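You operate a simulated robot arm through the tools that you are given. There is no shell and no other tool. Be economical: measure what you need, move in short steps, check, and stop when the job is done.

The job below is to be done with a simulated robot arm. You get a single attempt, and the scene is never put back.

JOB
Swing the fan to STACKS, tilt it fully down, clamp it and switch it to FAST.
Fine: free the yellow clamp lever first and set it back to HOLD before the fan starts; see it turning.

The check looks at the end state, three seconds after you hand in, the way a careful person would. Anything else that was tipped, shoved, dropped, spilled or broken makes it a failure.

ROBOT AND FRAMES
A 6-joint arm with a fingered hand, hanging from a carriage that runs on a gantry, over the field with the corners [-990, -2500], [489, -2445], [395, 54], [-1084, -2] (x, y) and turns from -4.835 to 7.173 rad about z. Base frame: it is fixed where the carriage stands at the start and does not move with it; the origin is on the floor, on the carriage's upright axis, x ahead of it, y to its left, z up. Readings come in mm, rad, newtons and seconds.
Its first joint turns from -2.897 to 2.897 rad. Places, roughly: black fan [400, 700, 1200]; yellow clamp lever of the fan [300, 300, 500]. Payload 3.7 kg.
The tool frame sits at the grasp point between the pads (the TCP): z along the fingers, y along the line on which they close. The tips reach 26 mm beyond it. The gripper opens to 156 mm. The gripper's body begins 73 mm behind the TCP. The gripper is a hand of 4 fingers: y runs from the thumb to the fingers, the wrist lies at [0, 0, -239] in the tool frame, and closing takes about 1.5 s.
Orientation is told as [roll, pitch, yaw] about the base's x, y, z axes, in that order, counted from this pose: with the fingers straight down and closing along the base's y, the tool's x points along the base's -x, its y along +y and its z along -z.

CONTROLS
- The arm moves only by the tool servo_tool. Its argument "series" is a list that holds one entry, the list of rows, each a list of 7 numbers: the shift along the tool's x, y, z in mm, then the turn, a rotation vector about the tool's x, y, z in rad, then the gripper command, from -1 (fully open) to 1 (shut), values between in proportion. In form: [[[x, y, z, ax, ay, az, hand], ...]]. A call has 1 to 8 rows; each row shifts and turns the commanded pose from where the row before left it, along the tool's axes as they then stand. A row lasts 0.2 s, in which the tool goes at most 50 mm and 0.15 rad; a call with a longer step from one row to the next is refused whole, and so is a gripper value outside its range. Where a pose cannot be reached the arm comes as near as it can. A force on the tool above 90 N (or 10 N above the force at the start of the call, whichever is more), or a blocked arm, ends the call early, and 0.2 s more pass. The fingers move at their own pace (about 45 mm/s each) and stop on an object; they squeeze with about 26 N. The grip force told is the motor's: it shows also when the fingers shut on nothing. Time passes only in rows, and 0.2 s behind the last, so rows that do not move let the fingers close. It gives the time, the measured TCP pose, the force on the tool (base axes), the opening and the grip force at its end, in the units of the frame above (readings bear some noise), with the torque about the TCP (base axes, N m) and any sound that the robot's microphone picked up.
- Cameras (640 x 400 px; columns grow to the right, rows downward): "scene" is now at [217, 51.4, 1672.2]; the picture's right is [0.95, -0.30, 0.00], its down [-0.28, -0.89, -0.36] and it looks along [0.11, 0.35, -0.93] (base axes); focal length 252 px, centre (320, 200). "wrist" rides on the gripper at [58, -58, -91] in the tool frame; the picture's right is [0.71, 0.71, 0.00], its down [-0.53, 0.53, -0.67] and it looks along [-0.47, 0.47, 0.74] (tool axes); focal length 265 px, centre (320, 200). There is no depth. A picture from a camera that has moved, and an enlarged one, comes with that camera's place and axes in the base frame and with its lens.
- camera(camera): a new picture of that camera. The clock stands still meanwhile.
- raise_lower(by): slides the trunk up (or, below 0, down) by that many mm; the arm and the scene camera ride with it, the base frame stays. It gives what a move gives, with no picture.
- base_move(legs): drives the robot by 1 to 6 legs, each [ahead, left, turn to the left] in mm, mm and rad, along the robot's own axes; the way and the turn of a leg run together, so that a leg with both is an arc; at most 1500 mm and 3.142 rad a leg. The arm and the cameras ride along, it lands a little off, and it stops where it bumps. It keeps to its track: a leg is cut to what the track allows. It gives what a move gives.
- set_grasp(shape): the hand has 4 fingers and takes this shape, open, in about a second: jaw (thumb against the fingers, like two jaws); tri (thumb and two fingers); tip (a fingertip pinch); poke (one finger out to press); point (the index stretched); flat (the hand flat); cup (the hand cupped); fist (a fist). The gripper value then closes the fingers along that shape, each until it touches; the sizes above hold for jaw. It gives what a move gives, with no picture.
- turn_head(pan, tilt): turns the head with the scene camera to pan (to the left, within 2.705 rad either way) and tilt (down, from -0.506 to 1.204), counted from straight ahead of the robot. It gives what a move gives.
- inspect(camera, box): a new picture of the part [left, top, right, bottom] of that camera's present view, enlarged. The clock stands still meanwhile.
- sign_off(): hands the job in; it is judged then, once.

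Go step by step. Nothing tells you exact positions but the pictures and the camera data: compare them with the known pose of the tool, close in by small moves and look again before you grip or let go. The budget is 120 turns and 78 pictures, counting those below and the enlarged ones. Unless the task says otherwise, let go and move clear before handing in, and close with one line.

The tools are called after ">>>" by a JSON object that holds its "name" and its "arguments". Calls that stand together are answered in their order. servo_tool: Moves the arm, as the interface text tells. Its arguments: {"type":"object","properties":{"series":{"type":"array","items":{"type":"array","items":{"type":"array","items":{"type":"number"}}}}},"required":["series"]} The other tools are called the same way: raise_lower (by) slides the trunk up or down; set_grasp (shape) gives the hand a shape; base_move (legs) drives the base; turn_head (pan, tilt) turns the head that bears the scene camera; camera (camera) takes a picture; inspect (camera, box) takes an enlarged picture of a part of a camera's view; sign_off () hands the job in.

At the start:

```text
time_s: 0.0
tool_pos: [247.4, 374.5, 999.6]
orientation: [-0.001, 0.001, 0.0]
force: [0.6, 0.0, -0.1]
moment: [0.01, 0.02, -0.01]
finger_gap: 155.9
gripper_force: 0.0
shape: jaw
trunk travel left (down, up): [-525.0, 154.0]
robot x, y, heading: [-0.3, 2.5, 0.003]
head pan, tilt: [1.264, 1.201]
```

scene: 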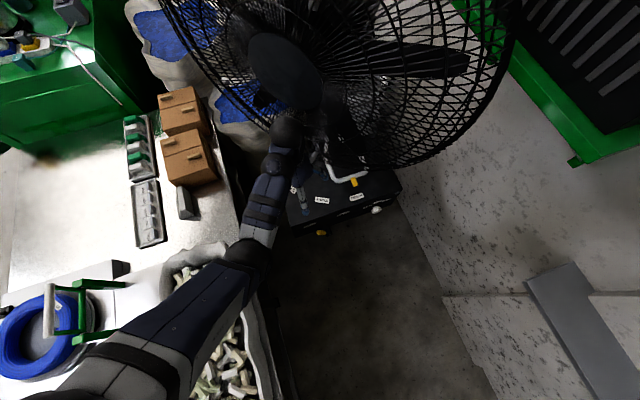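
wrist: 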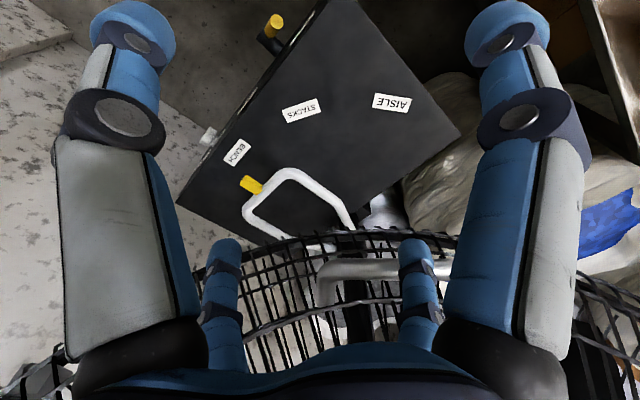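

I see a large fan on a black pedestal with three labels (BENCH, STACKS, AISLE), a white swing handle with a yellow pointer near BENCH, and a yellow-tipped lever at the front. I'll look closer at these first.

>>> {"name": "inspect", "arguments": {"camera": "wrist", "box": [170, 0, 470, 250]}}

>>> {"name": "inspect", "arguments": {"camera": "scene", "box": [260, 90, 420, 250]}}

```text
1.60 times, centred on (320, 125) of wrist
camera zoom: at [189.9, 315.4, 1091.2], right [-0.71, 0.71, 0.0], down [0.53, 0.53, 0.67], along [0.47, 0.47, -0.74], focal length 425 px, centre (320, 320)
```

zoom: 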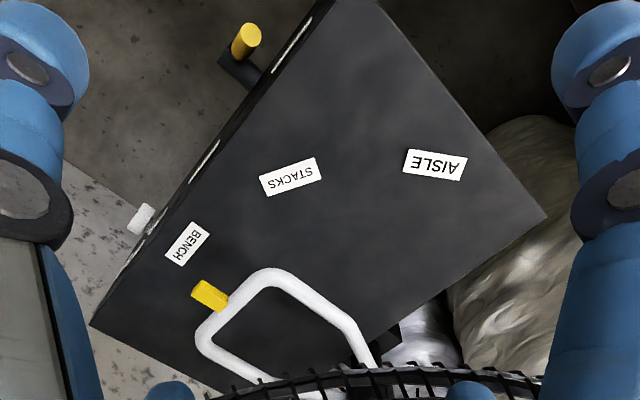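

```text
2.50 times, centred on (340, 170) of scene
camera zoom: at [217.0, 51.4, 1672.2], right [0.95, -0.3, 0.0], down [-0.28, -0.89, -0.36], along [0.11, 0.35, -0.93], focal length 630 px, centre (270, 275)
```

zoom: 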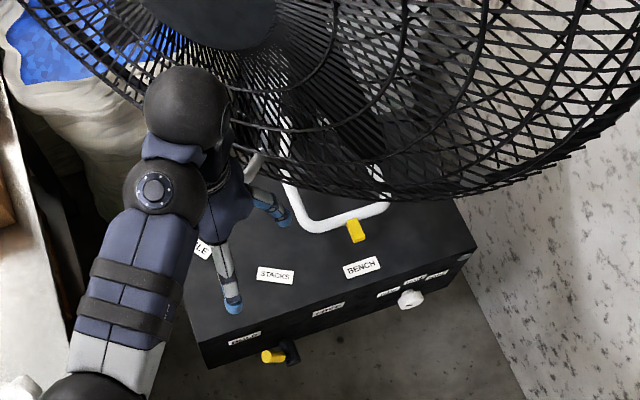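

I estimate: clamp knob near (300,313,579), white switch knob near (584,344,553), pedestal top z≈665, pointer near (483,435,732). I'll back off along −y and look at the front face and the fan from a distance.

>>> {"name": "base_move", "arguments": {"legs": [[0, -450, 0]]}}

>>> {"name": "turn_head", "arguments": {"pan": 1.1, "tilt": 0.75}}

>>> {"name": "camera", "arguments": {"camera": "scene"}}

```text
time_s: 2.7
tool_pos: [246.0, -65.7, 999.8]
orientation: [-0.001, 0.0, 0.003]
force: [0.7, 0.3, 0.2]
moment: [0.02, 0.01, 0.04]
finger_gap: 156.0
gripper_force: 0.0
shape: jaw
trunk travel left (down, up): [-525.0, 154.0]
robot x, y, heading: [1.9, -440.2, 0.002]
head pan, tilt: [1.264, 1.201]
```

```text
time_s: 3.6
tool_pos: [247.4, -66.0, 999.8]
orientation: [0.001, 0.0, 0.003]
force: [0.7, -0.3, -0.4]
moment: [0.0, -0.02, 0.0]
finger_gap: 156.0
gripper_force: 0.1
shape: jaw
trunk travel left (down, up): [-525.0, 154.0]
robot x, y, heading: [-1.8, -440.1, 0.001]
head pan, tilt: [1.1, 0.75]
```

```text
73 pictures are left
camera scene: at [238.1, -367.6, 1703.8], right [0.89, -0.45, 0.0], down [-0.31, -0.61, -0.73], along [0.33, 0.65, -0.68], focal length 252 px, centre (320, 200)
```

scene: 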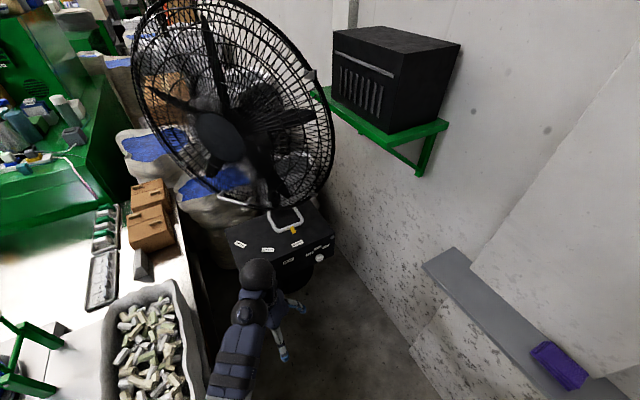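

The fan is now in view; I'll zoom on the pedestal and fan, and check the wrist view too.

>>> {"name": "inspect", "arguments": {"camera": "scene", "box": [215, 190, 355, 290]}}

>>> {"name": "inspect", "arguments": {"camera": "scene", "box": [120, 0, 350, 220]}}

>>> {"name": "camera", "arguments": {"camera": "wrist"}}

```text
4.00 times, centred on (285, 240) of scene
camera zoom: at [238.1, -367.6, 1703.8], right [0.89, -0.45, 0.0], down [-0.31, -0.61, -0.73], along [0.33, 0.65, -0.68], focal length 1008 px, centre (460, 40)
```

zoom: 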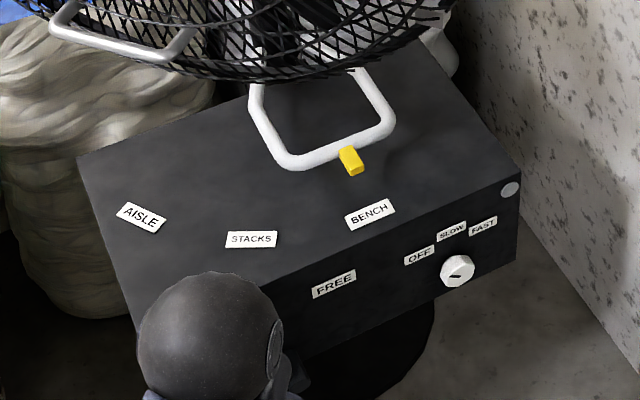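

```text
1.82 times, centred on (235, 110) of scene
camera zoom: at [238.1, -367.6, 1703.8], right [0.89, -0.45, 0.0], down [-0.31, -0.61, -0.73], along [0.33, 0.65, -0.68], focal length 458 px, centre (474, 364)
```

zoom: 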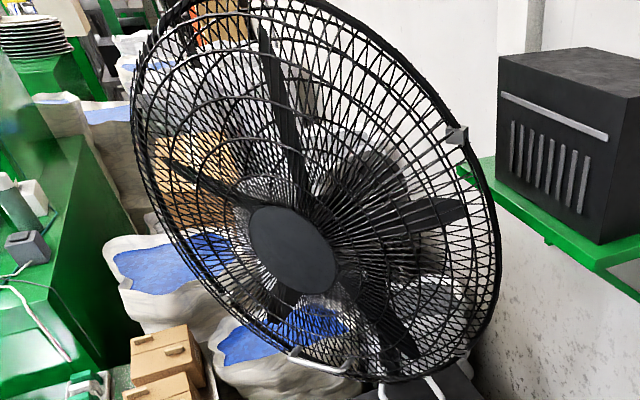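

```text
70 pictures are left
camera wrist: at [189.6, -124.2, 1091.2], right [-0.71, 0.7, 0.0], down [0.52, 0.53, 0.67], along [0.47, 0.47, -0.74], focal length 265 px, centre (320, 200)
```

wrist: 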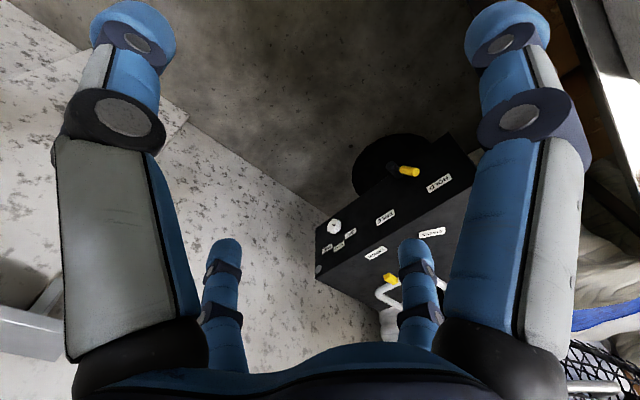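

>>> {"name": "inspect", "arguments": {"camera": "wrist", "box": [300, 130, 480, 310]}}

```text
2.22 times, centred on (390, 220) of wrist
camera zoom: at [189.6, -124.2, 1091.2], right [-0.71, 0.7, 0.0], down [0.52, 0.53, 0.67], along [0.47, 0.47, -0.74], focal length 590 px, centre (164, 156)
```

zoom: 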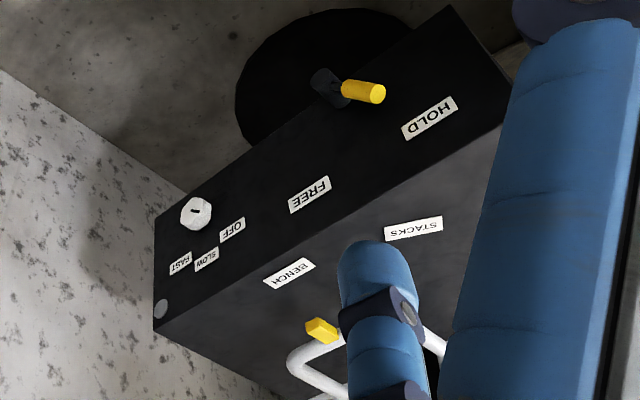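

The front face carries HOLD (left) / FREE (right) for the clamp peg and OFF/SLOW/FAST for the rotary knob. I'll move over the aisle floor and lower the trunk to see the face frontally.

>>> {"name": "base_move", "arguments": {"legs": [[200, -100, 0]]}}

>>> {"name": "raise_lower", "arguments": {"by": -250}}

>>> {"name": "turn_head", "arguments": {"pan": 1.45, "tilt": 0.7}}

>>> {"name": "camera", "arguments": {"camera": "scene"}}

>>> {"name": "camera", "arguments": {"camera": "wrist"}}

```text
time_s: 5.3
tool_pos: [445.8, -166.0, 999.4]
orientation: [0.001, 0.0, 0.001]
force: [0.1, -0.6, 0.3]
moment: [0.0, -0.04, 0.02]
finger_gap: 155.8
gripper_force: 0.1
shape: jaw
trunk travel left (down, up): [-525.0, 154.0]
robot x, y, heading: [200.0, -538.1, -0.0]
head pan, tilt: [1.1, 0.75]
```

```text
time_s: 7.8
tool_pos: [444.4, -165.6, 749.9]
orientation: [0.0, -0.001, 0.002]
force: [0.4, 0.1, -0.3]
moment: [0.03, 0.02, -0.01]
finger_gap: 155.6
gripper_force: 0.0
shape: jaw
trunk travel left (down, up): [-275.0, 404.0]
robot x, y, heading: [200.2, -542.2, 0.004]
head pan, tilt: [1.1, 0.75]
```

```text
time_s: 8.7
tool_pos: [444.1, -165.3, 750.6]
orientation: [-0.001, 0.001, 0.001]
force: [0.0, 0.3, 0.0]
moment: [-0.01, 0.0, 0.02]
finger_gap: 156.1
gripper_force: 0.2
shape: jaw
trunk travel left (down, up): [-275.0, 404.0]
robot x, y, heading: [197.3, -539.6, 0.005]
head pan, tilt: [1.45, 0.7]
```

```text
68 pictures are left
camera scene: at [408.4, -457.1, 1458.1], right [0.99, -0.12, 0.0], down [-0.08, -0.64, -0.76], along [0.09, 0.76, -0.64], focal length 252 px, centre (320, 200)
```

scene: 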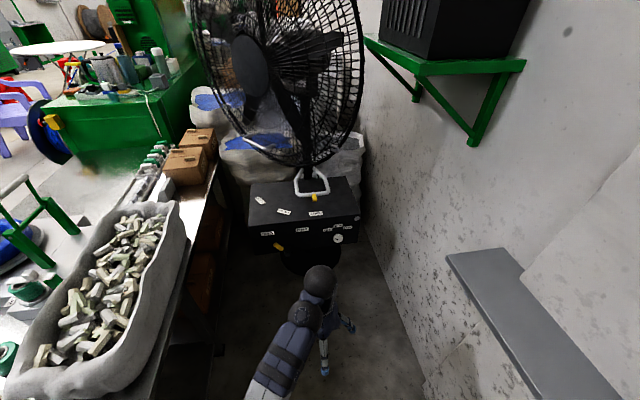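

```text
67 pictures are left
camera wrist: at [387.7, -224.1, 841.2], right [-0.71, 0.71, 0.0], down [0.53, 0.53, 0.67], along [0.47, 0.47, -0.74], focal length 265 px, centre (320, 200)
```

wrist: 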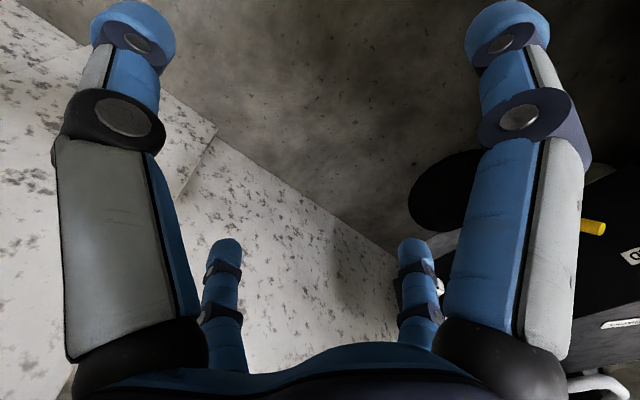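

>>> {"name": "inspect", "arguments": {"camera": "scene", "box": [235, 160, 375, 280]}}

>>> {"name": "inspect", "arguments": {"camera": "scene", "box": [190, 0, 370, 200]}}

```text
3.33 times, centred on (305, 220) of scene
camera zoom: at [408.4, -457.1, 1458.1], right [0.99, -0.12, 0.0], down [-0.08, -0.64, -0.76], along [0.09, 0.76, -0.64], focal length 840 px, centre (370, 133)
```

zoom: 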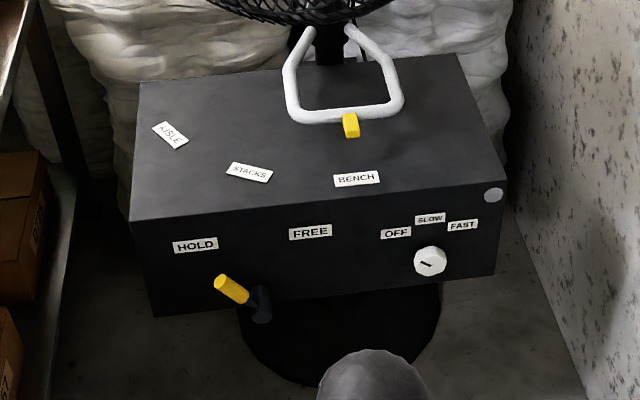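

```text
2.00 times, centred on (280, 100) of scene
camera zoom: at [408.4, -457.1, 1458.1], right [0.99, -0.12, 0.0], down [-0.08, -0.64, -0.76], along [0.09, 0.76, -0.64], focal length 504 px, centre (400, 400)
```

zoom: 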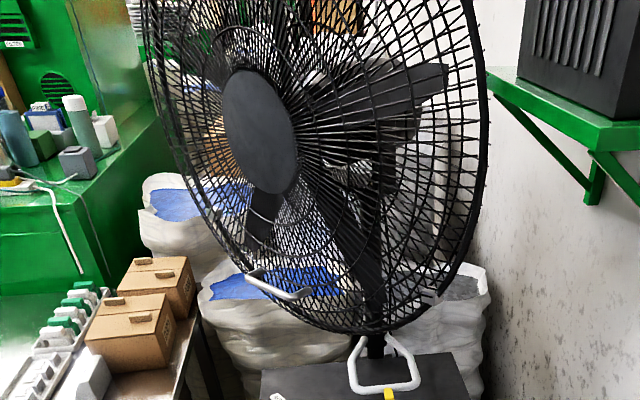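

Face geometry: front face ≈ y 350, lever pivot ≈ (345, 314, 515) with yellow tip ≈ (291,317,556), FREE label at (421,·,604); knob ≈ (591,343,529). I'll check what the hand's "poke" shape looks like in free air.

>>> {"name": "set_grasp", "arguments": {"shape": "poke"}}

>>> {"name": "camera", "arguments": {"camera": "wrist"}}

>>> {"name": "inspect", "arguments": {"camera": "scene", "box": [240, 250, 380, 390]}}

```text
time_s: 9.6
tool_pos: [445.8, -164.5, 750.0]
orientation: [0.0, 0.001, 0.001]
force: [-0.1, 0.2, 0.0]
moment: [-0.02, 0.01, 0.0]
finger_gap: 0.0
gripper_force: 0.0
shape: poke
trunk travel left (down, up): [-275.0, 404.0]
robot x, y, heading: [199.8, -538.5, -0.004]
head pan, tilt: [1.45, 0.7]
```

```text
64 pictures are left
camera wrist: at [387.7, -224.1, 841.2], right [-0.71, 0.71, 0.0], down [0.53, 0.53, 0.67], along [0.47, 0.47, -0.74], focal length 265 px, centre (320, 200)
```

wrist: 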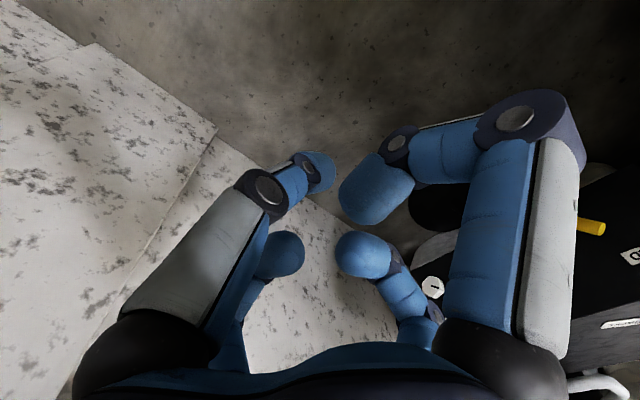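

```text
2.86 times, centred on (310, 320) of scene
camera zoom: at [408.3, -457.1, 1458.1], right [0.99, -0.12, 0.0], down [-0.08, -0.64, -0.76], along [0.09, 0.76, -0.64], focal length 720 px, centre (349, -143)
```

zoom: 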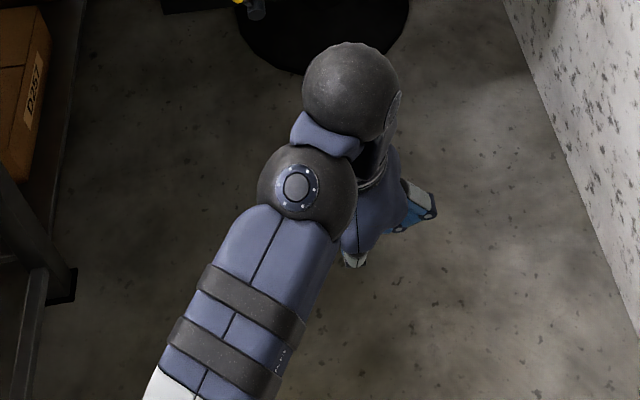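

>>> {"name": "set_grasp", "arguments": {"shape": "point"}}

>>> {"name": "camera", "arguments": {"camera": "wrist"}}

```text
time_s: 10.5
tool_pos: [444.7, -164.2, 749.2]
orientation: [0.0, -0.001, 0.002]
force: [0.1, -0.2, -0.6]
moment: [0.01, 0.02, 0.02]
finger_gap: 150.0
gripper_force: 0.0
shape: point
trunk travel left (down, up): [-275.0, 404.0]
robot x, y, heading: [195.5, -537.0, 0.002]
head pan, tilt: [1.45, 0.7]
```

```text
62 pictures are left
camera wrist: at [387.7, -224.1, 841.2], right [-0.71, 0.71, 0.0], down [0.53, 0.53, 0.67], along [0.47, 0.47, -0.74], focal length 265 px, centre (320, 200)
```

wrist: 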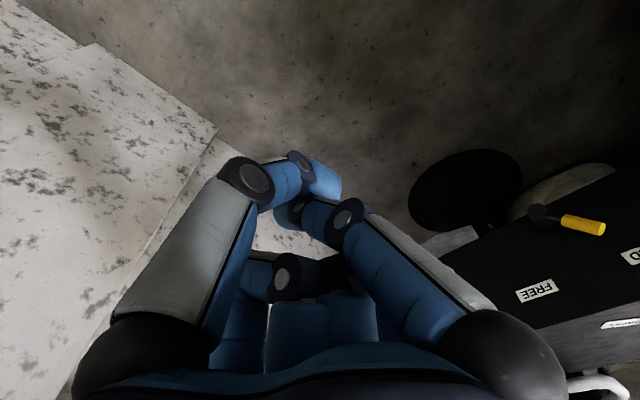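

>>> {"name": "set_grasp", "arguments": {"shape": "jaw"}}

>>> {"name": "servo_tool", "arguments": {"series": [[[0, 0, 0, 0, 0, 0, 0.6], [0, 0, 0, 0, 0, 0, 0.6], [0, 0, 0, 0, 0, 0, 0.6], [0, 0, 0, 0, 0, 0, 0.6], [0, 0, 0, 0, 0, 0, 0.6], [0, 0, 0, 0, 0, 0, 0.6]]]}}

>>> {"name": "camera", "arguments": {"camera": "wrist"}}

```text
time_s: 11.4
tool_pos: [445.6, -165.8, 751.1]
orientation: [0.0, 0.0, 0.002]
force: [-0.1, -0.7, 0.1]
moment: [0.03, -0.04, -0.01]
finger_gap: 156.1
gripper_force: 0.0
shape: jaw
trunk travel left (down, up): [-275.0, 404.0]
robot x, y, heading: [202.3, -541.3, 0.005]
head pan, tilt: [1.45, 0.7]
```

```text
time_s: 12.8
tool_pos: [443.7, -164.8, 750.2]
orientation: [0.0, 0.0, 0.0]
force: [0.1, 0.4, 0.6]
moment: [-0.02, 0.03, 0.0]
finger_gap: 32.3
gripper_force: 0.1
shape: jaw
trunk travel left (down, up): [-275.0, 404.0]
robot x, y, heading: [198.3, -541.1, -0.004]
head pan, tilt: [1.45, 0.7]
```

```text
61 pictures are left
camera wrist: at [387.7, -224.1, 841.2], right [-0.71, 0.71, 0.0], down [0.53, 0.53, 0.67], along [0.47, 0.47, -0.74], focal length 265 px, centre (320, 200)
```

wrist: 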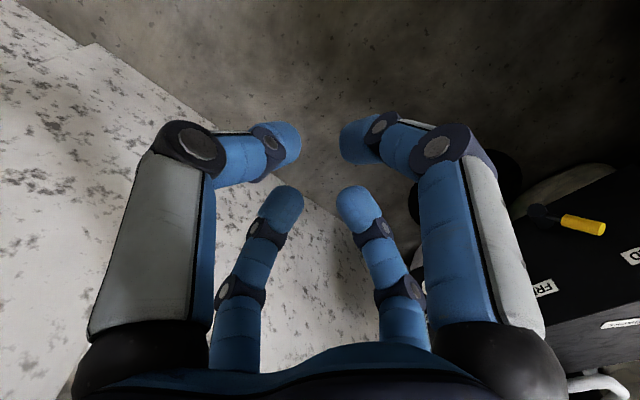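

The hand is a four-finger cross chuck: open it straddles, shut it's a probe, ideal for the knob. I'll swing the tool to point horizontally at the pedestal (+y), with the wrist roughly fixed.

>>> {"name": "servo_tool", "arguments": {"series": [[[0, 34, 0, -0.143, 0, 0, 1], [0, 34, 0, -0.143, 0, 0, 1], [0, 34, 0, -0.143, 0, 0, 1], [0, 34, 0, -0.143, 0, 0, 1], [0, 34, 0, -0.143, 0, 0, 1], [0, 34, 0, -0.143, 0, 0, 1]]]}}

>>> {"name": "servo_tool", "arguments": {"series": [[[0, 34, 0, -0.143, 0, 0, 1], [0, 34, 0, -0.143, 0, 0, 1], [0, 34, 0, -0.143, 0, 0, 1], [0, 34, 0, -0.143, 0, 0, 1], [0, 34, 0, -0.14, 0, 0, 1]]]}}

```text
time_s: 14.2
tool_pos: [406.7, -48.6, 909.0]
orientation: [0.857, 0.001, 0.0]
force: [0.9, 0.4, 0.2]
moment: [0.02, 0.02, -0.01]
finger_gap: 0.2
gripper_force: 25.5
shape: jaw
out of reach, approached as far as the arm can: row 3, 4, 5, 6
trunk travel left (down, up): [-275.0, 404.0]
robot x, y, heading: [197.8, -539.3, -0.006]
head pan, tilt: [1.45, 0.7]
```

```text
time_s: 15.4
tool_pos: [352.1, -64.2, 1171.2]
orientation: [1.568, 0.0, -0.001]
force: [0.4, -0.1, -1.1]
moment: [0.0, 0.01, -0.02]
finger_gap: 0.0
gripper_force: 26.2
shape: jaw
out of reach, approached as far as the arm can: row 1, 2, 3, 4, 5
trunk travel left (down, up): [-275.0, 404.0]
robot x, y, heading: [198.9, -542.2, 0.0]
head pan, tilt: [1.45, 0.7]
```

>>> {"name": "turn_head", "arguments": {"pan": 1.1, "tilt": 0.9}}

>>> {"name": "camera", "arguments": {"camera": "scene"}}

```text
time_s: 16.2
tool_pos: [352.6, -64.8, 1169.5]
orientation: [1.564, 0.0, 0.0]
force: [0.2, 0.4, 0.4]
moment: [0.02, -0.04, 0.03]
finger_gap: 0.1
gripper_force: 25.7
shape: jaw
trunk travel left (down, up): [-275.0, 404.0]
robot x, y, heading: [199.5, -538.4, -0.001]
head pan, tilt: [1.1, 0.901]
```

```text
60 pictures are left
camera scene: at [432.3, -474.1, 1442.0], right [0.89, -0.45, 0.0], down [-0.35, -0.7, -0.62], along [0.28, 0.55, -0.78], focal length 252 px, centre (320, 200)
```

scene: 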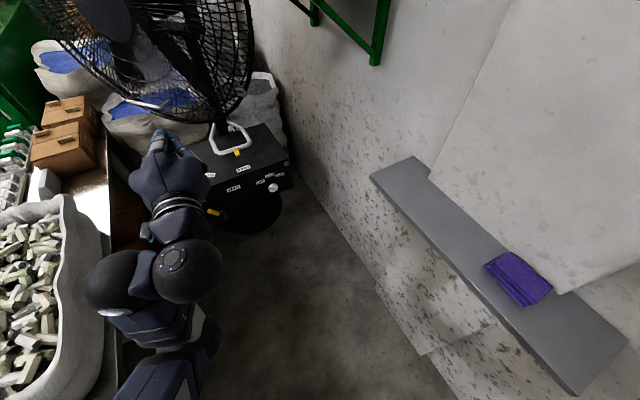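

The horizontal pose was only reachable higher up; I'll line the carriage up behind the work (arm pointing straight at +y) and probe how low the horizontal tool can get.

>>> {"name": "base_move", "arguments": {"legs": [[130, 0, 0]]}}

>>> {"name": "servo_tool", "arguments": {"series": [[[40, 0, 0, 0, 0, 0, 1], [40, 0, 0, 0, 0, 0, 1], [40, 0, 0, 0, 0, 0, 1], [30, 0, 0, 0, 0, 0, 1], [0, -40, 0, 0, 0, 0, 1], [0, -40, 0, 0, 0, 0, 1], [0, -40, 0, 0, 0, 0, 1], [0, -40, 0, 0, 0, 0, 1]]]}}

```text
time_s: 17.5
tool_pos: [482.0, -65.0, 1170.3]
orientation: [1.566, 0.001, -0.005]
force: [0.1, -0.1, 0.5]
moment: [0.0, 0.0, -0.03]
finger_gap: 0.0
gripper_force: 25.6
shape: jaw
trunk travel left (down, up): [-275.0, 404.0]
robot x, y, heading: [324.7, -537.9, -0.006]
head pan, tilt: [1.1, 0.901]
```

```text
time_s: 19.3
tool_pos: [329.2, -43.7, 1125.4]
orientation: [1.55, 0.0, -0.007]
force: [-0.6, -0.1, -0.9]
moment: [0.04, -0.01, -0.03]
finger_gap: 0.0
gripper_force: 26.1
shape: jaw
out of reach, approached as far as the arm can: row 2, 3, 6, 7, 8
trunk travel left (down, up): [-275.0, 404.0]
robot x, y, heading: [325.1, -542.6, -0.003]
head pan, tilt: [1.1, 0.901]
```

>>> {"name": "servo_tool", "arguments": {"series": [[[0, 0, 40, 0, 0, 0, 1], [0, 0, 40, 0, 0, 0, 1], [0, 0, 40, 0, 0, 0, 1], [0, 0, 40, 0, 0, 0, 1]]]}}

>>> {"name": "servo_tool", "arguments": {"series": [[[0, -40, 0, 0, 0, 0, 1], [0, -40, 0, 0, 0, 0, 1], [0, -40, 0, 0, 0, 0, 1], [0, -40, 0, 0, 0, 0, 1]]]}}

```text
time_s: 20.3
tool_pos: [344.5, 34.5, 1167.1]
orientation: [1.568, -0.003, -0.06]
force: [-2.2, 0.8, -0.3]
moment: [-0.02, 0.03, -0.16]
finger_gap: 0.0
gripper_force: 25.5
shape: jaw
out of reach, approached as far as the arm can: row 1, 2, 3
trunk travel left (down, up): [-275.0, 404.0]
robot x, y, heading: [325.5, -538.4, 0.0]
head pan, tilt: [1.1, 0.901]
```

```text
time_s: 21.3
tool_pos: [345.1, 32.9, 1007.9]
orientation: [1.571, -0.008, -0.054]
force: [0.2, 0.1, 0.1]
moment: [0.02, 0.02, 0.01]
finger_gap: 0.0
gripper_force: 25.6
shape: jaw
trunk travel left (down, up): [-275.0, 404.0]
robot x, y, heading: [325.9, -536.6, -0.001]
head pan, tilt: [1.1, 0.901]
```

Further out it goes lower without trouble. Continuing down.

>>> {"name": "servo_tool", "arguments": {"series": [[[0, -40, 10, 0, 0, 0, 1], [0, -40, 10, 0, 0, 0, 1], [0, -40, 10, 0, 0, 0, 1], [0, -40, 10, 0, 0, 0, 1]]]}}

>>> {"name": "camera", "arguments": {"camera": "scene"}}

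```text
time_s: 22.3
tool_pos: [347.6, 72.3, 844.1]
orientation: [1.571, -0.007, -0.054]
force: [0.2, 0.7, -1.4]
moment: [0.02, -0.02, 0.02]
finger_gap: 0.0
gripper_force: 25.9
shape: jaw
trunk travel left (down, up): [-275.0, 404.0]
robot x, y, heading: [324.0, -542.0, -0.0]
head pan, tilt: [1.1, 0.901]
```

```text
59 pictures are left
camera scene: at [559.6, -475.1, 1442.0], right [0.89, -0.46, 0.0], down [-0.36, -0.7, -0.62], along [0.28, 0.55, -0.78], focal length 252 px, centre (320, 200)
```

scene: 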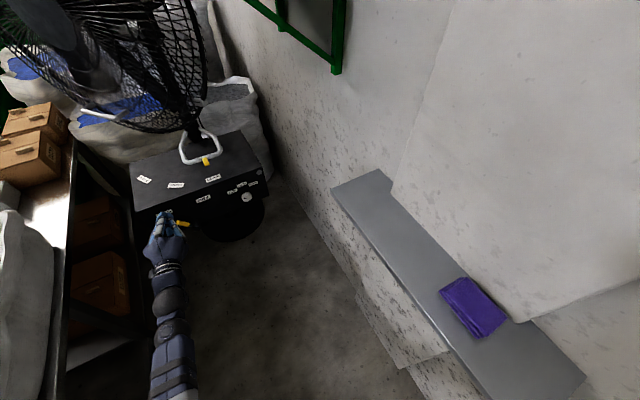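

The horizontal tool is reachable here with margin. I'll lower the trunk 275 and look from the front.

>>> {"name": "raise_lower", "arguments": {"by": -270}}

>>> {"name": "turn_head", "arguments": {"pan": 1.75, "tilt": 0.65}}

>>> {"name": "camera", "arguments": {"camera": "scene"}}

>>> {"name": "camera", "arguments": {"camera": "wrist"}}

```text
time_s: 25.0
tool_pos: [347.4, 73.7, 574.9]
orientation: [1.571, -0.008, -0.053]
force: [0.1, -0.3, 0.3]
moment: [0.01, 0.0, -0.02]
finger_gap: 0.0
gripper_force: 25.7
shape: jaw
trunk travel left (down, up): [-5.0, 674.0]
robot x, y, heading: [325.4, -541.4, -0.004]
head pan, tilt: [1.1, 0.901]
```

```text
time_s: 26.1
tool_pos: [348.8, 74.6, 573.4]
orientation: [1.571, -0.009, -0.053]
force: [0.6, -0.7, 0.2]
moment: [0.01, -0.03, -0.01]
finger_gap: 0.0
gripper_force: 25.3
shape: jaw
trunk travel left (down, up): [-5.0, 674.0]
robot x, y, heading: [328.2, -540.7, -0.005]
head pan, tilt: [1.751, 0.649]
```

```text
58 pictures are left
camera scene: at [510.0, -456.9, 1192.5], right [0.98, 0.17, 0.0], down [0.11, -0.6, -0.8], along [-0.14, 0.78, -0.6], focal length 252 px, centre (320, 200)
```

scene: 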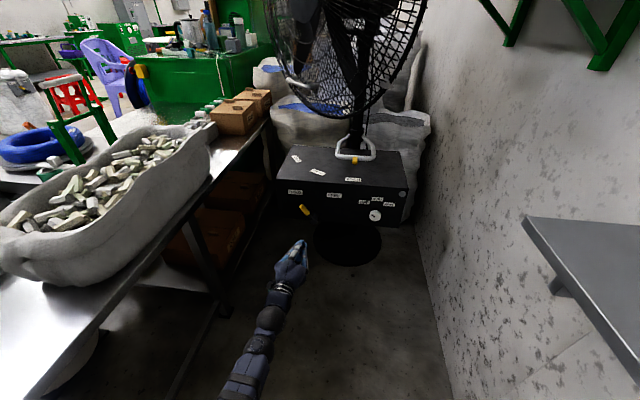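

```text
57 pictures are left
camera wrist: at [286.9, -14.7, 516.3], right [-0.71, 0.04, 0.7], down [0.48, -0.7, 0.53], along [0.51, 0.72, 0.48], focal length 265 px, centre (320, 200)
```

wrist: 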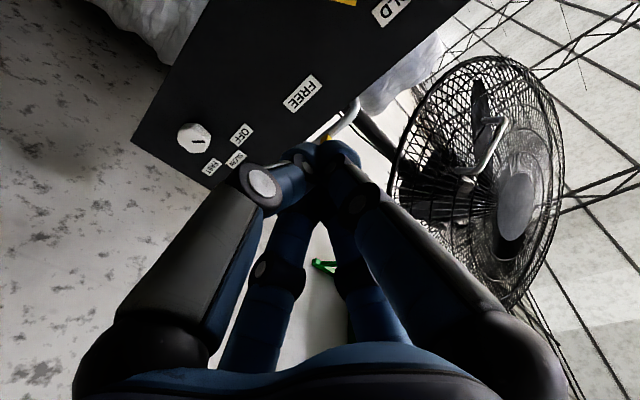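

>>> {"name": "inspect", "arguments": {"camera": "scene", "box": [260, 130, 420, 290]}}

>>> {"name": "inspect", "arguments": {"camera": "wrist", "box": [140, 0, 420, 200]}}

```text
2.50 times, centred on (340, 210) of scene
camera zoom: at [510.0, -456.9, 1192.5], right [0.98, 0.17, 0.0], down [0.11, -0.6, -0.8], along [-0.14, 0.78, -0.6], focal length 630 px, centre (270, 175)
```

zoom: 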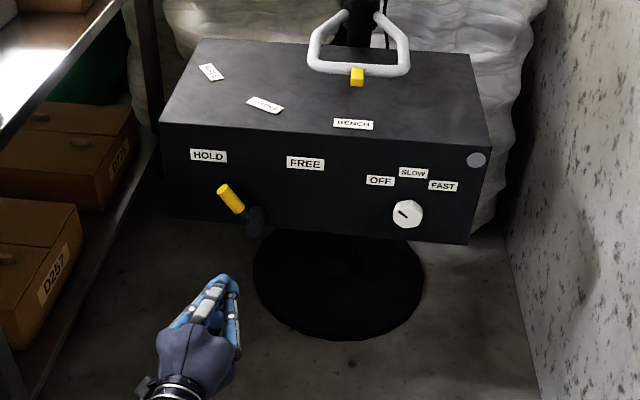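

```text
2.00 times, centred on (280, 100) of wrist
camera zoom: at [286.9, -14.7, 516.3], right [-0.71, 0.04, 0.7], down [0.48, -0.7, 0.53], along [0.51, 0.72, 0.48], focal length 531 px, centre (400, 400)
```

zoom: 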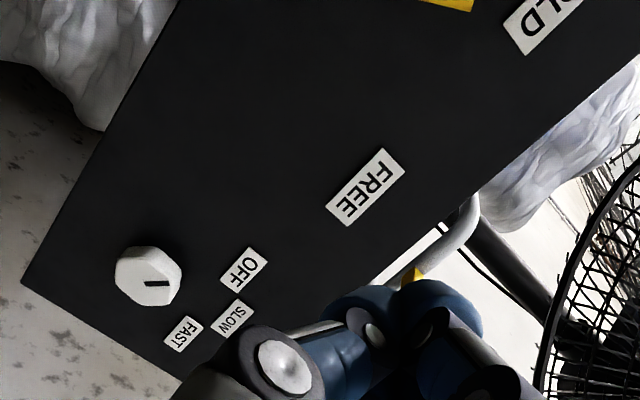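

Lever pivot refined ≈ (345,494), tip ≈ (292,563), at y≈317; the knob's mark points at OFF. I'll bring the shut fingers to the lower-left of the lever, short of the face.

>>> {"name": "servo_tool", "arguments": {"series": [[[40, -25, 10, 0, 0.05, 0, 1], [40, -25, 20, 0, 0, 0, 1], [10, -13, 35, 0, 0, 0, 1], [0, 0, 40, 0, 0, 0, 1], [0, 0, 40, 0, 0, 0, 1], [0, 0, 35, 0, 0, 0, 1], [0, 0, 0, 0, 0, 0, 1]]]}}

>>> {"name": "inspect", "arguments": {"camera": "scene", "box": [260, 130, 420, 290]}}

>>> {"name": "camera", "arguments": {"camera": "wrist"}}

```text
refused: row 2 steps farther than a row can; nothing moved
```

```text
2.50 times, centred on (340, 210) of scene
camera zoom: at [510.0, -456.9, 1192.5], right [0.98, 0.17, 0.0], down [0.11, -0.6, -0.8], along [-0.14, 0.78, -0.6], focal length 630 px, centre (270, 175)
```

zoom: 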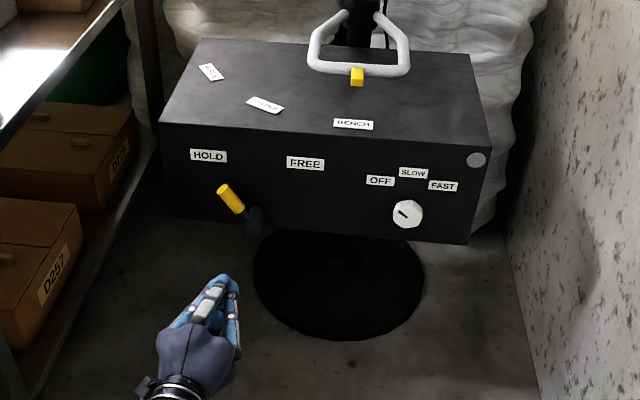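

```text
53 pictures are left
camera wrist: at [286.9, -14.7, 516.3], right [-0.71, 0.04, 0.7], down [0.48, -0.7, 0.53], along [0.51, 0.72, 0.48], focal length 265 px, centre (320, 200)
```

wrist: 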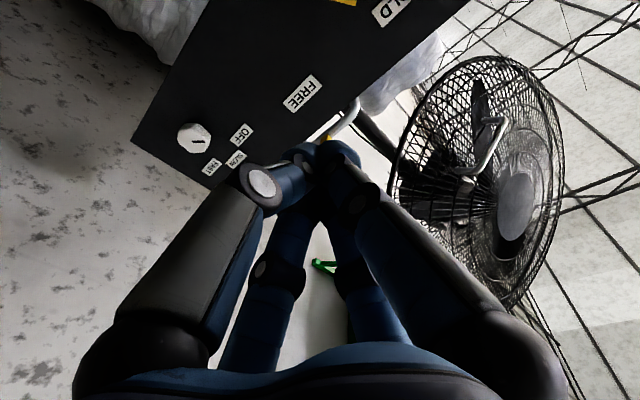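

A row was too long. I'll do the sideways/down shift in smaller rows, then drive the base forward along +y instead of stretching the arm.

>>> {"name": "servo_tool", "arguments": {"series": [[[30, -20, 0, 0, 0.05, 0, 1], [30, -20, 0, 0, 0, 0, 1], [25, -20, 0, 0, 0, 0, 1], [0, 0, 0, 0, 0, 0, 1]]]}}

>>> {"name": "base_move", "arguments": {"legs": [[0, 150, 0]]}}

>>> {"name": "inspect", "arguments": {"camera": "scene", "box": [220, 130, 420, 330]}}

```text
time_s: 27.1
tool_pos: [265.5, 73.2, 514.1]
orientation: [1.571, -0.009, -0.006]
force: [-0.3, 0.4, -0.2]
moment: [0.0, -0.01, -0.01]
finger_gap: 0.1
gripper_force: 25.8
shape: jaw
trunk travel left (down, up): [-5.0, 674.0]
robot x, y, heading: [326.6, -537.6, -0.003]
head pan, tilt: [1.751, 0.649]
```

```text
time_s: 28.4
tool_pos: [266.6, 221.6, 514.5]
orientation: [1.571, -0.008, -0.007]
force: [-0.6, 0.2, 0.9]
moment: [0.02, -0.01, -0.01]
finger_gap: 0.2
gripper_force: 26.1
shape: jaw
trunk travel left (down, up): [-5.0, 674.0]
robot x, y, heading: [325.3, -391.4, -0.005]
head pan, tilt: [1.751, 0.649]
```

```text
2.00 times, centred on (320, 230) of scene
camera zoom: at [510.7, -310.0, 1192.5], right [0.98, 0.17, 0.0], down [0.11, -0.59, -0.8], along [-0.14, 0.78, -0.6], focal length 504 px, centre (320, 140)
```

zoom: 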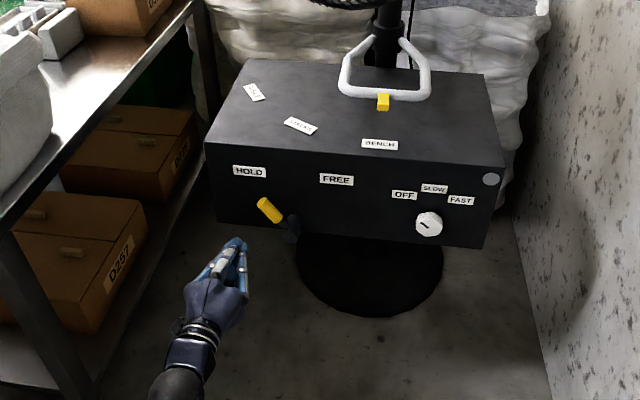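

Hand is lined up lower-left of the lever. Advancing 75 mm so the fingertips pass beside the rod.

>>> {"name": "servo_tool", "arguments": {"series": [[[0, 0, 25, 0, 0, 0, 1], [0, 0, 25, 0, 0, 0, 1], [0, 0, 25, 0, 0, 0, 1], [0, 0, 0, 0, 0, 0, 1]]]}}

>>> {"name": "inspect", "arguments": {"camera": "scene", "box": [250, 180, 350, 280]}}

>>> {"name": "camera", "arguments": {"camera": "wrist"}}

```text
time_s: 29.4
tool_pos: [265.2, 279.9, 518.9]
orientation: [1.571, -0.009, -0.007]
force: [-0.5, 0.6, -0.8]
moment: [-0.02, 0.01, 0.03]
finger_gap: 0.0
gripper_force: 25.5
shape: jaw
out of reach, approached as far as the arm can: row 3
trunk travel left (down, up): [-5.0, 674.0]
robot x, y, heading: [326.1, -387.8, -0.005]
head pan, tilt: [1.751, 0.649]
```

```text
4.00 times, centred on (300, 230) of scene
camera zoom: at [510.6, -310.6, 1192.5], right [0.98, 0.17, 0.0], down [0.11, -0.6, -0.8], along [-0.14, 0.78, -0.6], focal length 1008 px, centre (400, 80)
```

zoom: 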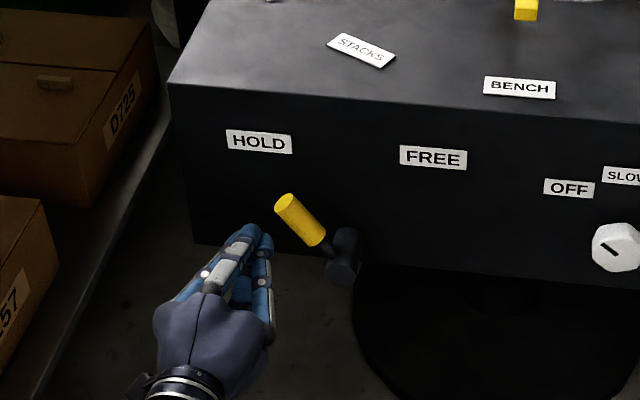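

```text
50 pictures are left
camera wrist: at [207.4, 188.3, 459.7], right [-0.71, 0.01, 0.7], down [0.52, -0.67, 0.53], along [0.47, 0.74, 0.48], focal length 265 px, centre (320, 200)
```

wrist: 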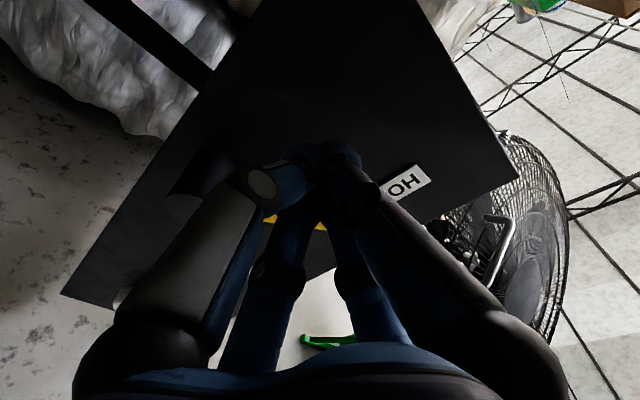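

>>> {"name": "base_move", "arguments": {"legs": [[0, 25, 0]]}}

>>> {"name": "servo_tool", "arguments": {"series": [[[-10, 3, 0, 0, 0, 0, 1], [-10, 4, 0, 0, 0, 0, 1], [0, 0, 0, 0, 0, 0, 1]]]}}

```text
time_s: 30.2
tool_pos: [265.4, 306.6, 517.7]
orientation: [1.571, -0.009, -0.007]
force: [0.7, 0.6, 0.3]
moment: [0.0, -0.01, 0.01]
finger_gap: 0.2
gripper_force: 26.1
shape: jaw
trunk travel left (down, up): [-5.0, 674.0]
robot x, y, heading: [326.1, -365.2, -0.003]
head pan, tilt: [1.751, 0.649]
```

```text
time_s: 31.0
tool_pos: [284.0, 304.9, 525.2]
orientation: [1.57, -0.008, -0.008]
force: [-2.0, -1.3, -0.7]
moment: [0.02, -0.01, 0.01]
finger_gap: 0.0
gripper_force: 26.5
shape: jaw
trunk travel left (down, up): [-5.0, 674.0]
robot x, y, heading: [326.6, -368.1, -0.001]
head pan, tilt: [1.751, 0.649]
```

Now pushing along the arc toward FREE.

>>> {"name": "servo_tool", "arguments": {"series": [[[-7, 10, 0, 0, 0, 0, 1], [-8, 9, 0, 0, 0, 0, 1], [-9, 7, 0, 0, 0, 0, 1], [-10, 6, 0, 0, 0, 0, 1], [0, 0, 0, 0, 0, 0, 1]]]}}

>>> {"name": "inspect", "arguments": {"camera": "scene", "box": [250, 180, 350, 280]}}

```text
time_s: 32.2
tool_pos: [319.2, 304.7, 555.8]
orientation: [1.571, -0.009, -0.009]
force: [-0.6, 0.5, -0.2]
moment: [0.0, 0.0, 0.0]
finger_gap: 0.0
gripper_force: 26.3
shape: jaw
trunk travel left (down, up): [-5.0, 674.0]
robot x, y, heading: [324.7, -363.0, -0.008]
head pan, tilt: [1.751, 0.649]
```

```text
4.00 times, centred on (300, 230) of scene
camera zoom: at [510.9, -285.4, 1192.5], right [0.98, 0.17, 0.0], down [0.1, -0.6, -0.8], along [-0.14, 0.78, -0.6], focal length 1008 px, centre (400, 80)
```

zoom: 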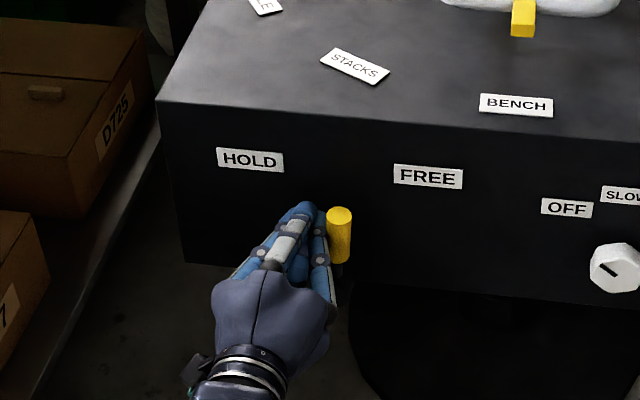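

The lever is moving nicely and is now upright. Continuing to FREE.

>>> {"name": "servo_tool", "arguments": {"series": [[[-11, 4, 0, 0, 0, 0, 1], [-12, 2, 0, 0, 0, 0, 1], [-10, -1, 0, 0, 0, 0, 1], [0, 0, 0, 0, 0, 0, 1]]]}}

>>> {"name": "inspect", "arguments": {"camera": "scene", "box": [250, 180, 350, 280]}}

```text
time_s: 33.2
tool_pos: [352.6, 304.9, 561.9]
orientation: [1.573, -0.009, -0.007]
force: [0.5, 0.2, 0.5]
moment: [-0.02, 0.04, 0.01]
finger_gap: 0.2
gripper_force: 25.6
shape: jaw
trunk travel left (down, up): [-5.0, 674.0]
robot x, y, heading: [322.7, -370.4, -0.008]
head pan, tilt: [1.751, 0.649]
```

```text
4.00 times, centred on (300, 230) of scene
camera zoom: at [510.8, -285.4, 1192.5], right [0.98, 0.17, 0.0], down [0.1, -0.6, -0.8], along [-0.14, 0.78, -0.6], focal length 1008 px, centre (400, 80)
```

zoom: 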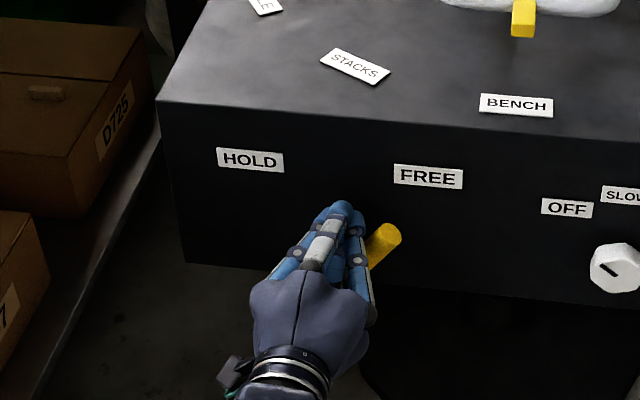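

Nearly at FREE; a little more to its stop.

>>> {"name": "servo_tool", "arguments": {"series": [[[-6, -1, 0, 0, 0, 0, 1], [-5, -2, 0, 0, 0, 0, 1], [0, 0, 0, 0, 0, 0, 1]]]}}

>>> {"name": "inspect", "arguments": {"camera": "scene", "box": [250, 180, 350, 280]}}

```text
time_s: 34.0
tool_pos: [363.4, 305.0, 559.8]
orientation: [1.569, -0.008, -0.007]
force: [-0.1, 0.7, 0.3]
moment: [0.0, 0.0, 0.05]
finger_gap: 0.0
gripper_force: 26.1
shape: jaw
trunk travel left (down, up): [-5.0, 674.0]
robot x, y, heading: [326.0, -366.7, -0.003]
head pan, tilt: [1.751, 0.649]
```

```text
4.00 times, centred on (300, 230) of scene
camera zoom: at [510.8, -285.5, 1192.5], right [0.98, 0.17, 0.0], down [0.1, -0.6, -0.8], along [-0.14, 0.78, -0.6], focal length 1008 px, centre (400, 80)
```

zoom: 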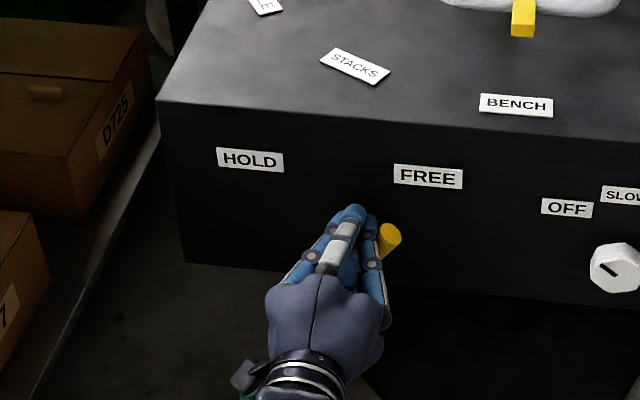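

The lever sits at FREE. Next is the swing handle: pivot ≈ (481,687), pointer radius ≈ 250, STACKS is ≈28° clockwise (pointer to ≈ (369,461)). I'll back out, rise, and go to the handle's right side.

>>> {"name": "servo_tool", "arguments": {"series": [[[0, 0, -30, 0, 0, 0, 1], [0, 0, -40, 0, 0, 0, 1], [0, 0, -40, 0, 0, 0, 1], [0, 0, -30, 0, 0, 0, 1], [0, 0, 0, 0, 0, 0, 1]]]}}

>>> {"name": "raise_lower", "arguments": {"by": 210}}

>>> {"name": "base_move", "arguments": {"legs": [[70, 0, 0]]}}

>>> {"name": "servo_tool", "arguments": {"series": [[[-40, 0, 0, 0.12, 0, 0, 1], [-40, 0, 0, 0.12, 0, 0, 1], [-40, 0, 0, 0.12, 0, 0, 1], [-40, 0, 0, 0, 0, 0, 1], [0, 0, 0, 0, 0, 0, 1]]]}}

>>> {"name": "camera", "arguments": {"camera": "scene"}}

```text
time_s: 35.2
tool_pos: [364.9, 165.2, 560.8]
orientation: [1.571, -0.008, -0.008]
force: [0.1, -0.2, -1.0]
moment: [-0.01, 0.0, 0.04]
finger_gap: 0.0
gripper_force: 25.5
shape: jaw
trunk travel left (down, up): [-5.0, 674.0]
robot x, y, heading: [329.3, -367.2, -0.006]
head pan, tilt: [1.751, 0.649]
```

```text
time_s: 37.5
tool_pos: [364.7, 164.8, 768.8]
orientation: [1.569, -0.01, -0.008]
force: [-0.5, -0.6, 0.3]
moment: [0.0, -0.01, 0.03]
finger_gap: 0.2
gripper_force: 25.8
shape: jaw
trunk travel left (down, up): [-215.0, 464.0]
robot x, y, heading: [327.4, -368.4, -0.003]
head pan, tilt: [1.751, 0.649]
```

```text
time_s: 38.5
tool_pos: [433.7, 165.3, 770.9]
orientation: [1.568, -0.01, -0.007]
force: [0.4, -0.1, 0.7]
moment: [-0.01, 0.02, 0.05]
finger_gap: 0.0
gripper_force: 25.6
shape: jaw
trunk travel left (down, up): [-215.0, 464.0]
robot x, y, heading: [398.4, -367.4, -0.008]
head pan, tilt: [1.751, 0.649]
```

```text
time_s: 39.7
tool_pos: [593.4, 164.9, 774.9]
orientation: [1.21, -0.008, -0.006]
force: [0.2, 0.3, 0.3]
moment: [-0.01, 0.02, 0.01]
finger_gap: 0.3
gripper_force: 26.0
shape: jaw
trunk travel left (down, up): [-215.0, 464.0]
robot x, y, heading: [390.0, -367.7, -0.005]
head pan, tilt: [1.751, 0.649]
```

```text
46 pictures are left
camera scene: at [579.5, -286.0, 1402.5], right [0.98, 0.17, 0.0], down [0.1, -0.6, -0.8], along [-0.14, 0.78, -0.6], focal length 252 px, centre (320, 200)
```

scene: 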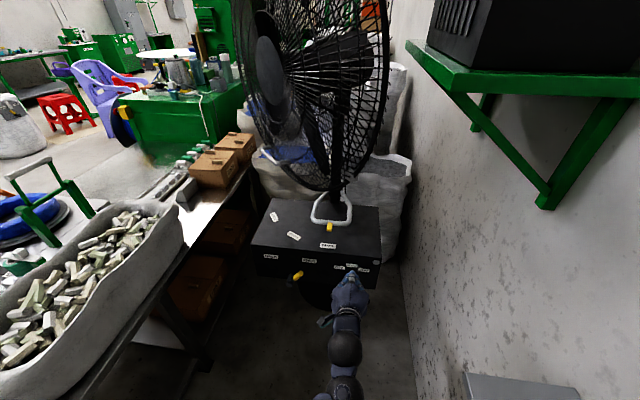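

>>> {"name": "inspect", "arguments": {"camera": "scene", "box": [250, 170, 410, 310]}}

```text
2.86 times, centred on (330, 240) of scene
camera zoom: at [579.5, -286.0, 1402.5], right [0.98, 0.17, 0.0], down [0.1, -0.6, -0.8], along [-0.14, 0.78, -0.6], focal length 720 px, centre (291, 86)
```

zoom: 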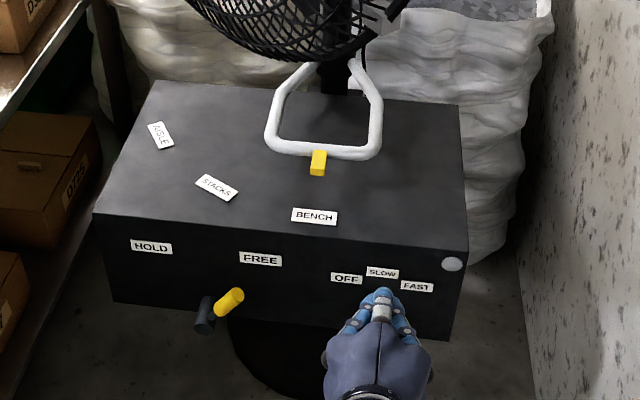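

Handle's right bar runs from ≈(561,456) to (555,568) at z≈735. I'll drive forward so the fingers end up just right of it.

>>> {"name": "base_move", "arguments": {"legs": [[0, 230, 0]]}}

>>> {"name": "inspect", "arguments": {"camera": "scene", "box": [230, 150, 430, 350]}}

>>> {"name": "camera", "arguments": {"camera": "wrist"}}

```text
time_s: 41.4
tool_pos: [587.7, 398.7, 774.0]
orientation: [1.21, -0.009, 0.003]
force: [-0.2, 0.4, -0.5]
moment: [0.0, 0.01, 0.01]
finger_gap: 0.0
gripper_force: 25.8
shape: jaw
trunk travel left (down, up): [-215.0, 464.0]
robot x, y, heading: [394.8, -137.8, 0.003]
head pan, tilt: [1.751, 0.649]
```

```text
2.00 times, centred on (330, 250) of scene
camera zoom: at [578.9, -51.9, 1402.5], right [0.98, 0.18, 0.0], down [0.11, -0.59, -0.8], along [-0.15, 0.78, -0.6], focal length 504 px, centre (300, 100)
```

zoom: 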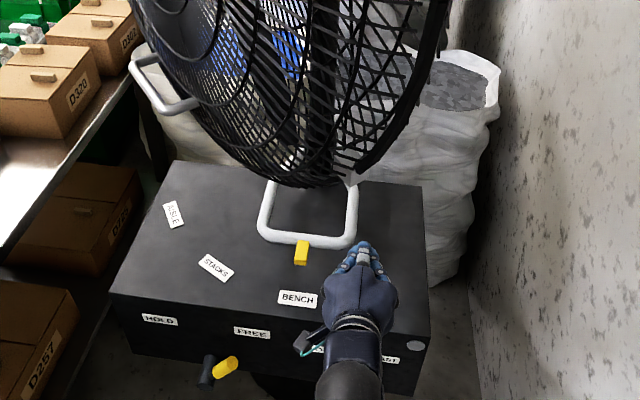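

```text
43 pictures are left
camera wrist: at [531.0, 292.4, 752.1], right [-0.71, 0.25, 0.66], down [0.52, -0.44, 0.73], along [0.47, 0.86, 0.18], focal length 265 px, centre (320, 200)
```

wrist: 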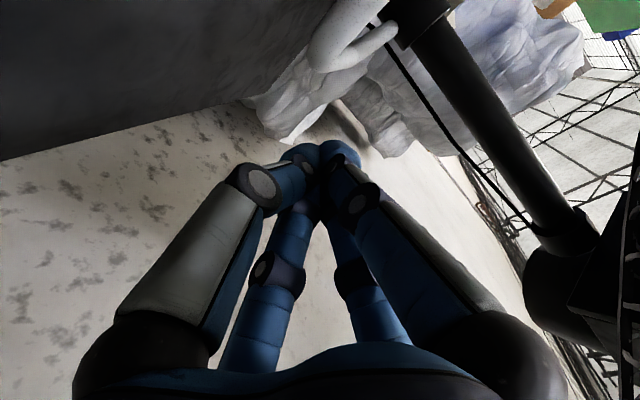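

>>> {"name": "servo_tool", "arguments": {"series": [[[-14, 0, 0, 0, 0, 0, 1], [0, -3, 26, 0, 0, 0, 1], [0, -3, 26, 0, 0, 0, 1], [0, -2, 26, 0, 0, 0, 1], [0, 0, 0, 0, 0, 0, 1]]]}}

>>> {"name": "inspect", "arguments": {"camera": "scene", "box": [260, 190, 400, 330]}}

```text
time_s: 42.6
tool_pos: [603.5, 465.9, 739.4]
orientation: [1.209, -0.009, 0.003]
force: [0.6, 1.0, 0.5]
moment: [0.0, 0.01, -0.01]
finger_gap: 0.1
gripper_force: 25.5
shape: jaw
trunk travel left (down, up): [-215.0, 464.0]
robot x, y, heading: [394.7, -139.4, 0.004]
head pan, tilt: [1.751, 0.649]
```

```text
2.86 times, centred on (330, 260) of scene
camera zoom: at [578.9, -52.3, 1402.5], right [0.98, 0.18, 0.0], down [0.11, -0.59, -0.8], along [-0.15, 0.78, -0.6], focal length 720 px, centre (291, 29)
```

zoom: 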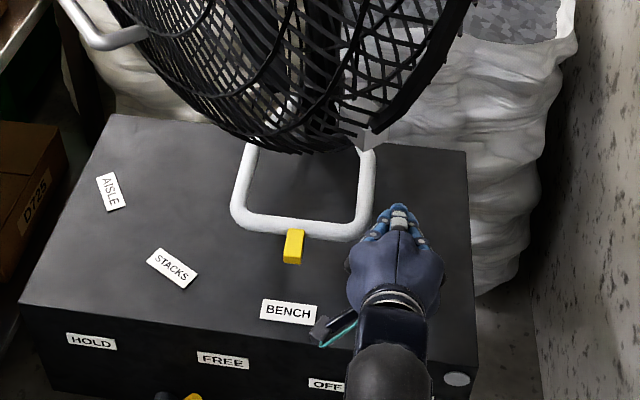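

Fingers are just right of the bar. Pushing left in steps.

>>> {"name": "servo_tool", "arguments": {"series": [[[15, 0, 0, 0, 0, 0, 1], [15, 0, 0, 0, 0, 0, 1], [15, 0, 0, 0, 0, 0, 1], [15, 0, -1, 0, 0, 0, 1], [15, 0, -2, 0, 0, 0, 1], [0, 0, 0, 0, 0, 0, 1]]]}}

>>> {"name": "inspect", "arguments": {"camera": "scene", "box": [240, 170, 400, 330]}}

```text
time_s: 44.0
tool_pos: [525.8, 463.9, 741.1]
orientation: [1.208, -0.008, 0.005]
force: [0.4, 0.0, -0.3]
moment: [0.02, 0.0, -0.01]
finger_gap: 0.0
gripper_force: 26.2
shape: jaw
trunk travel left (down, up): [-215.0, 464.0]
robot x, y, heading: [395.9, -133.4, 0.007]
head pan, tilt: [1.751, 0.649]
```

```text
2.50 times, centred on (320, 250) of scene
camera zoom: at [578.9, -52.1, 1402.5], right [0.98, 0.18, 0.0], down [0.11, -0.59, -0.8], along [-0.15, 0.78, -0.6], focal length 630 px, centre (320, 75)
```

zoom: 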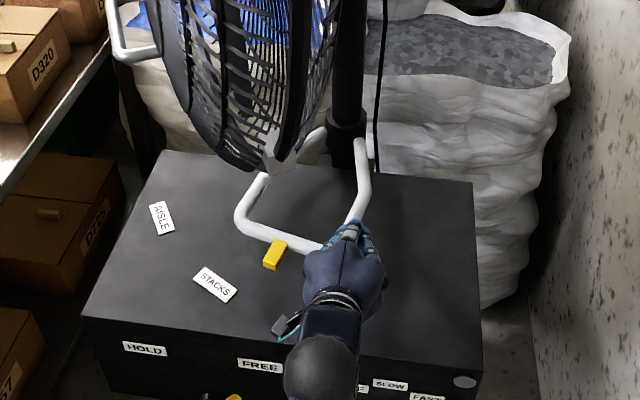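

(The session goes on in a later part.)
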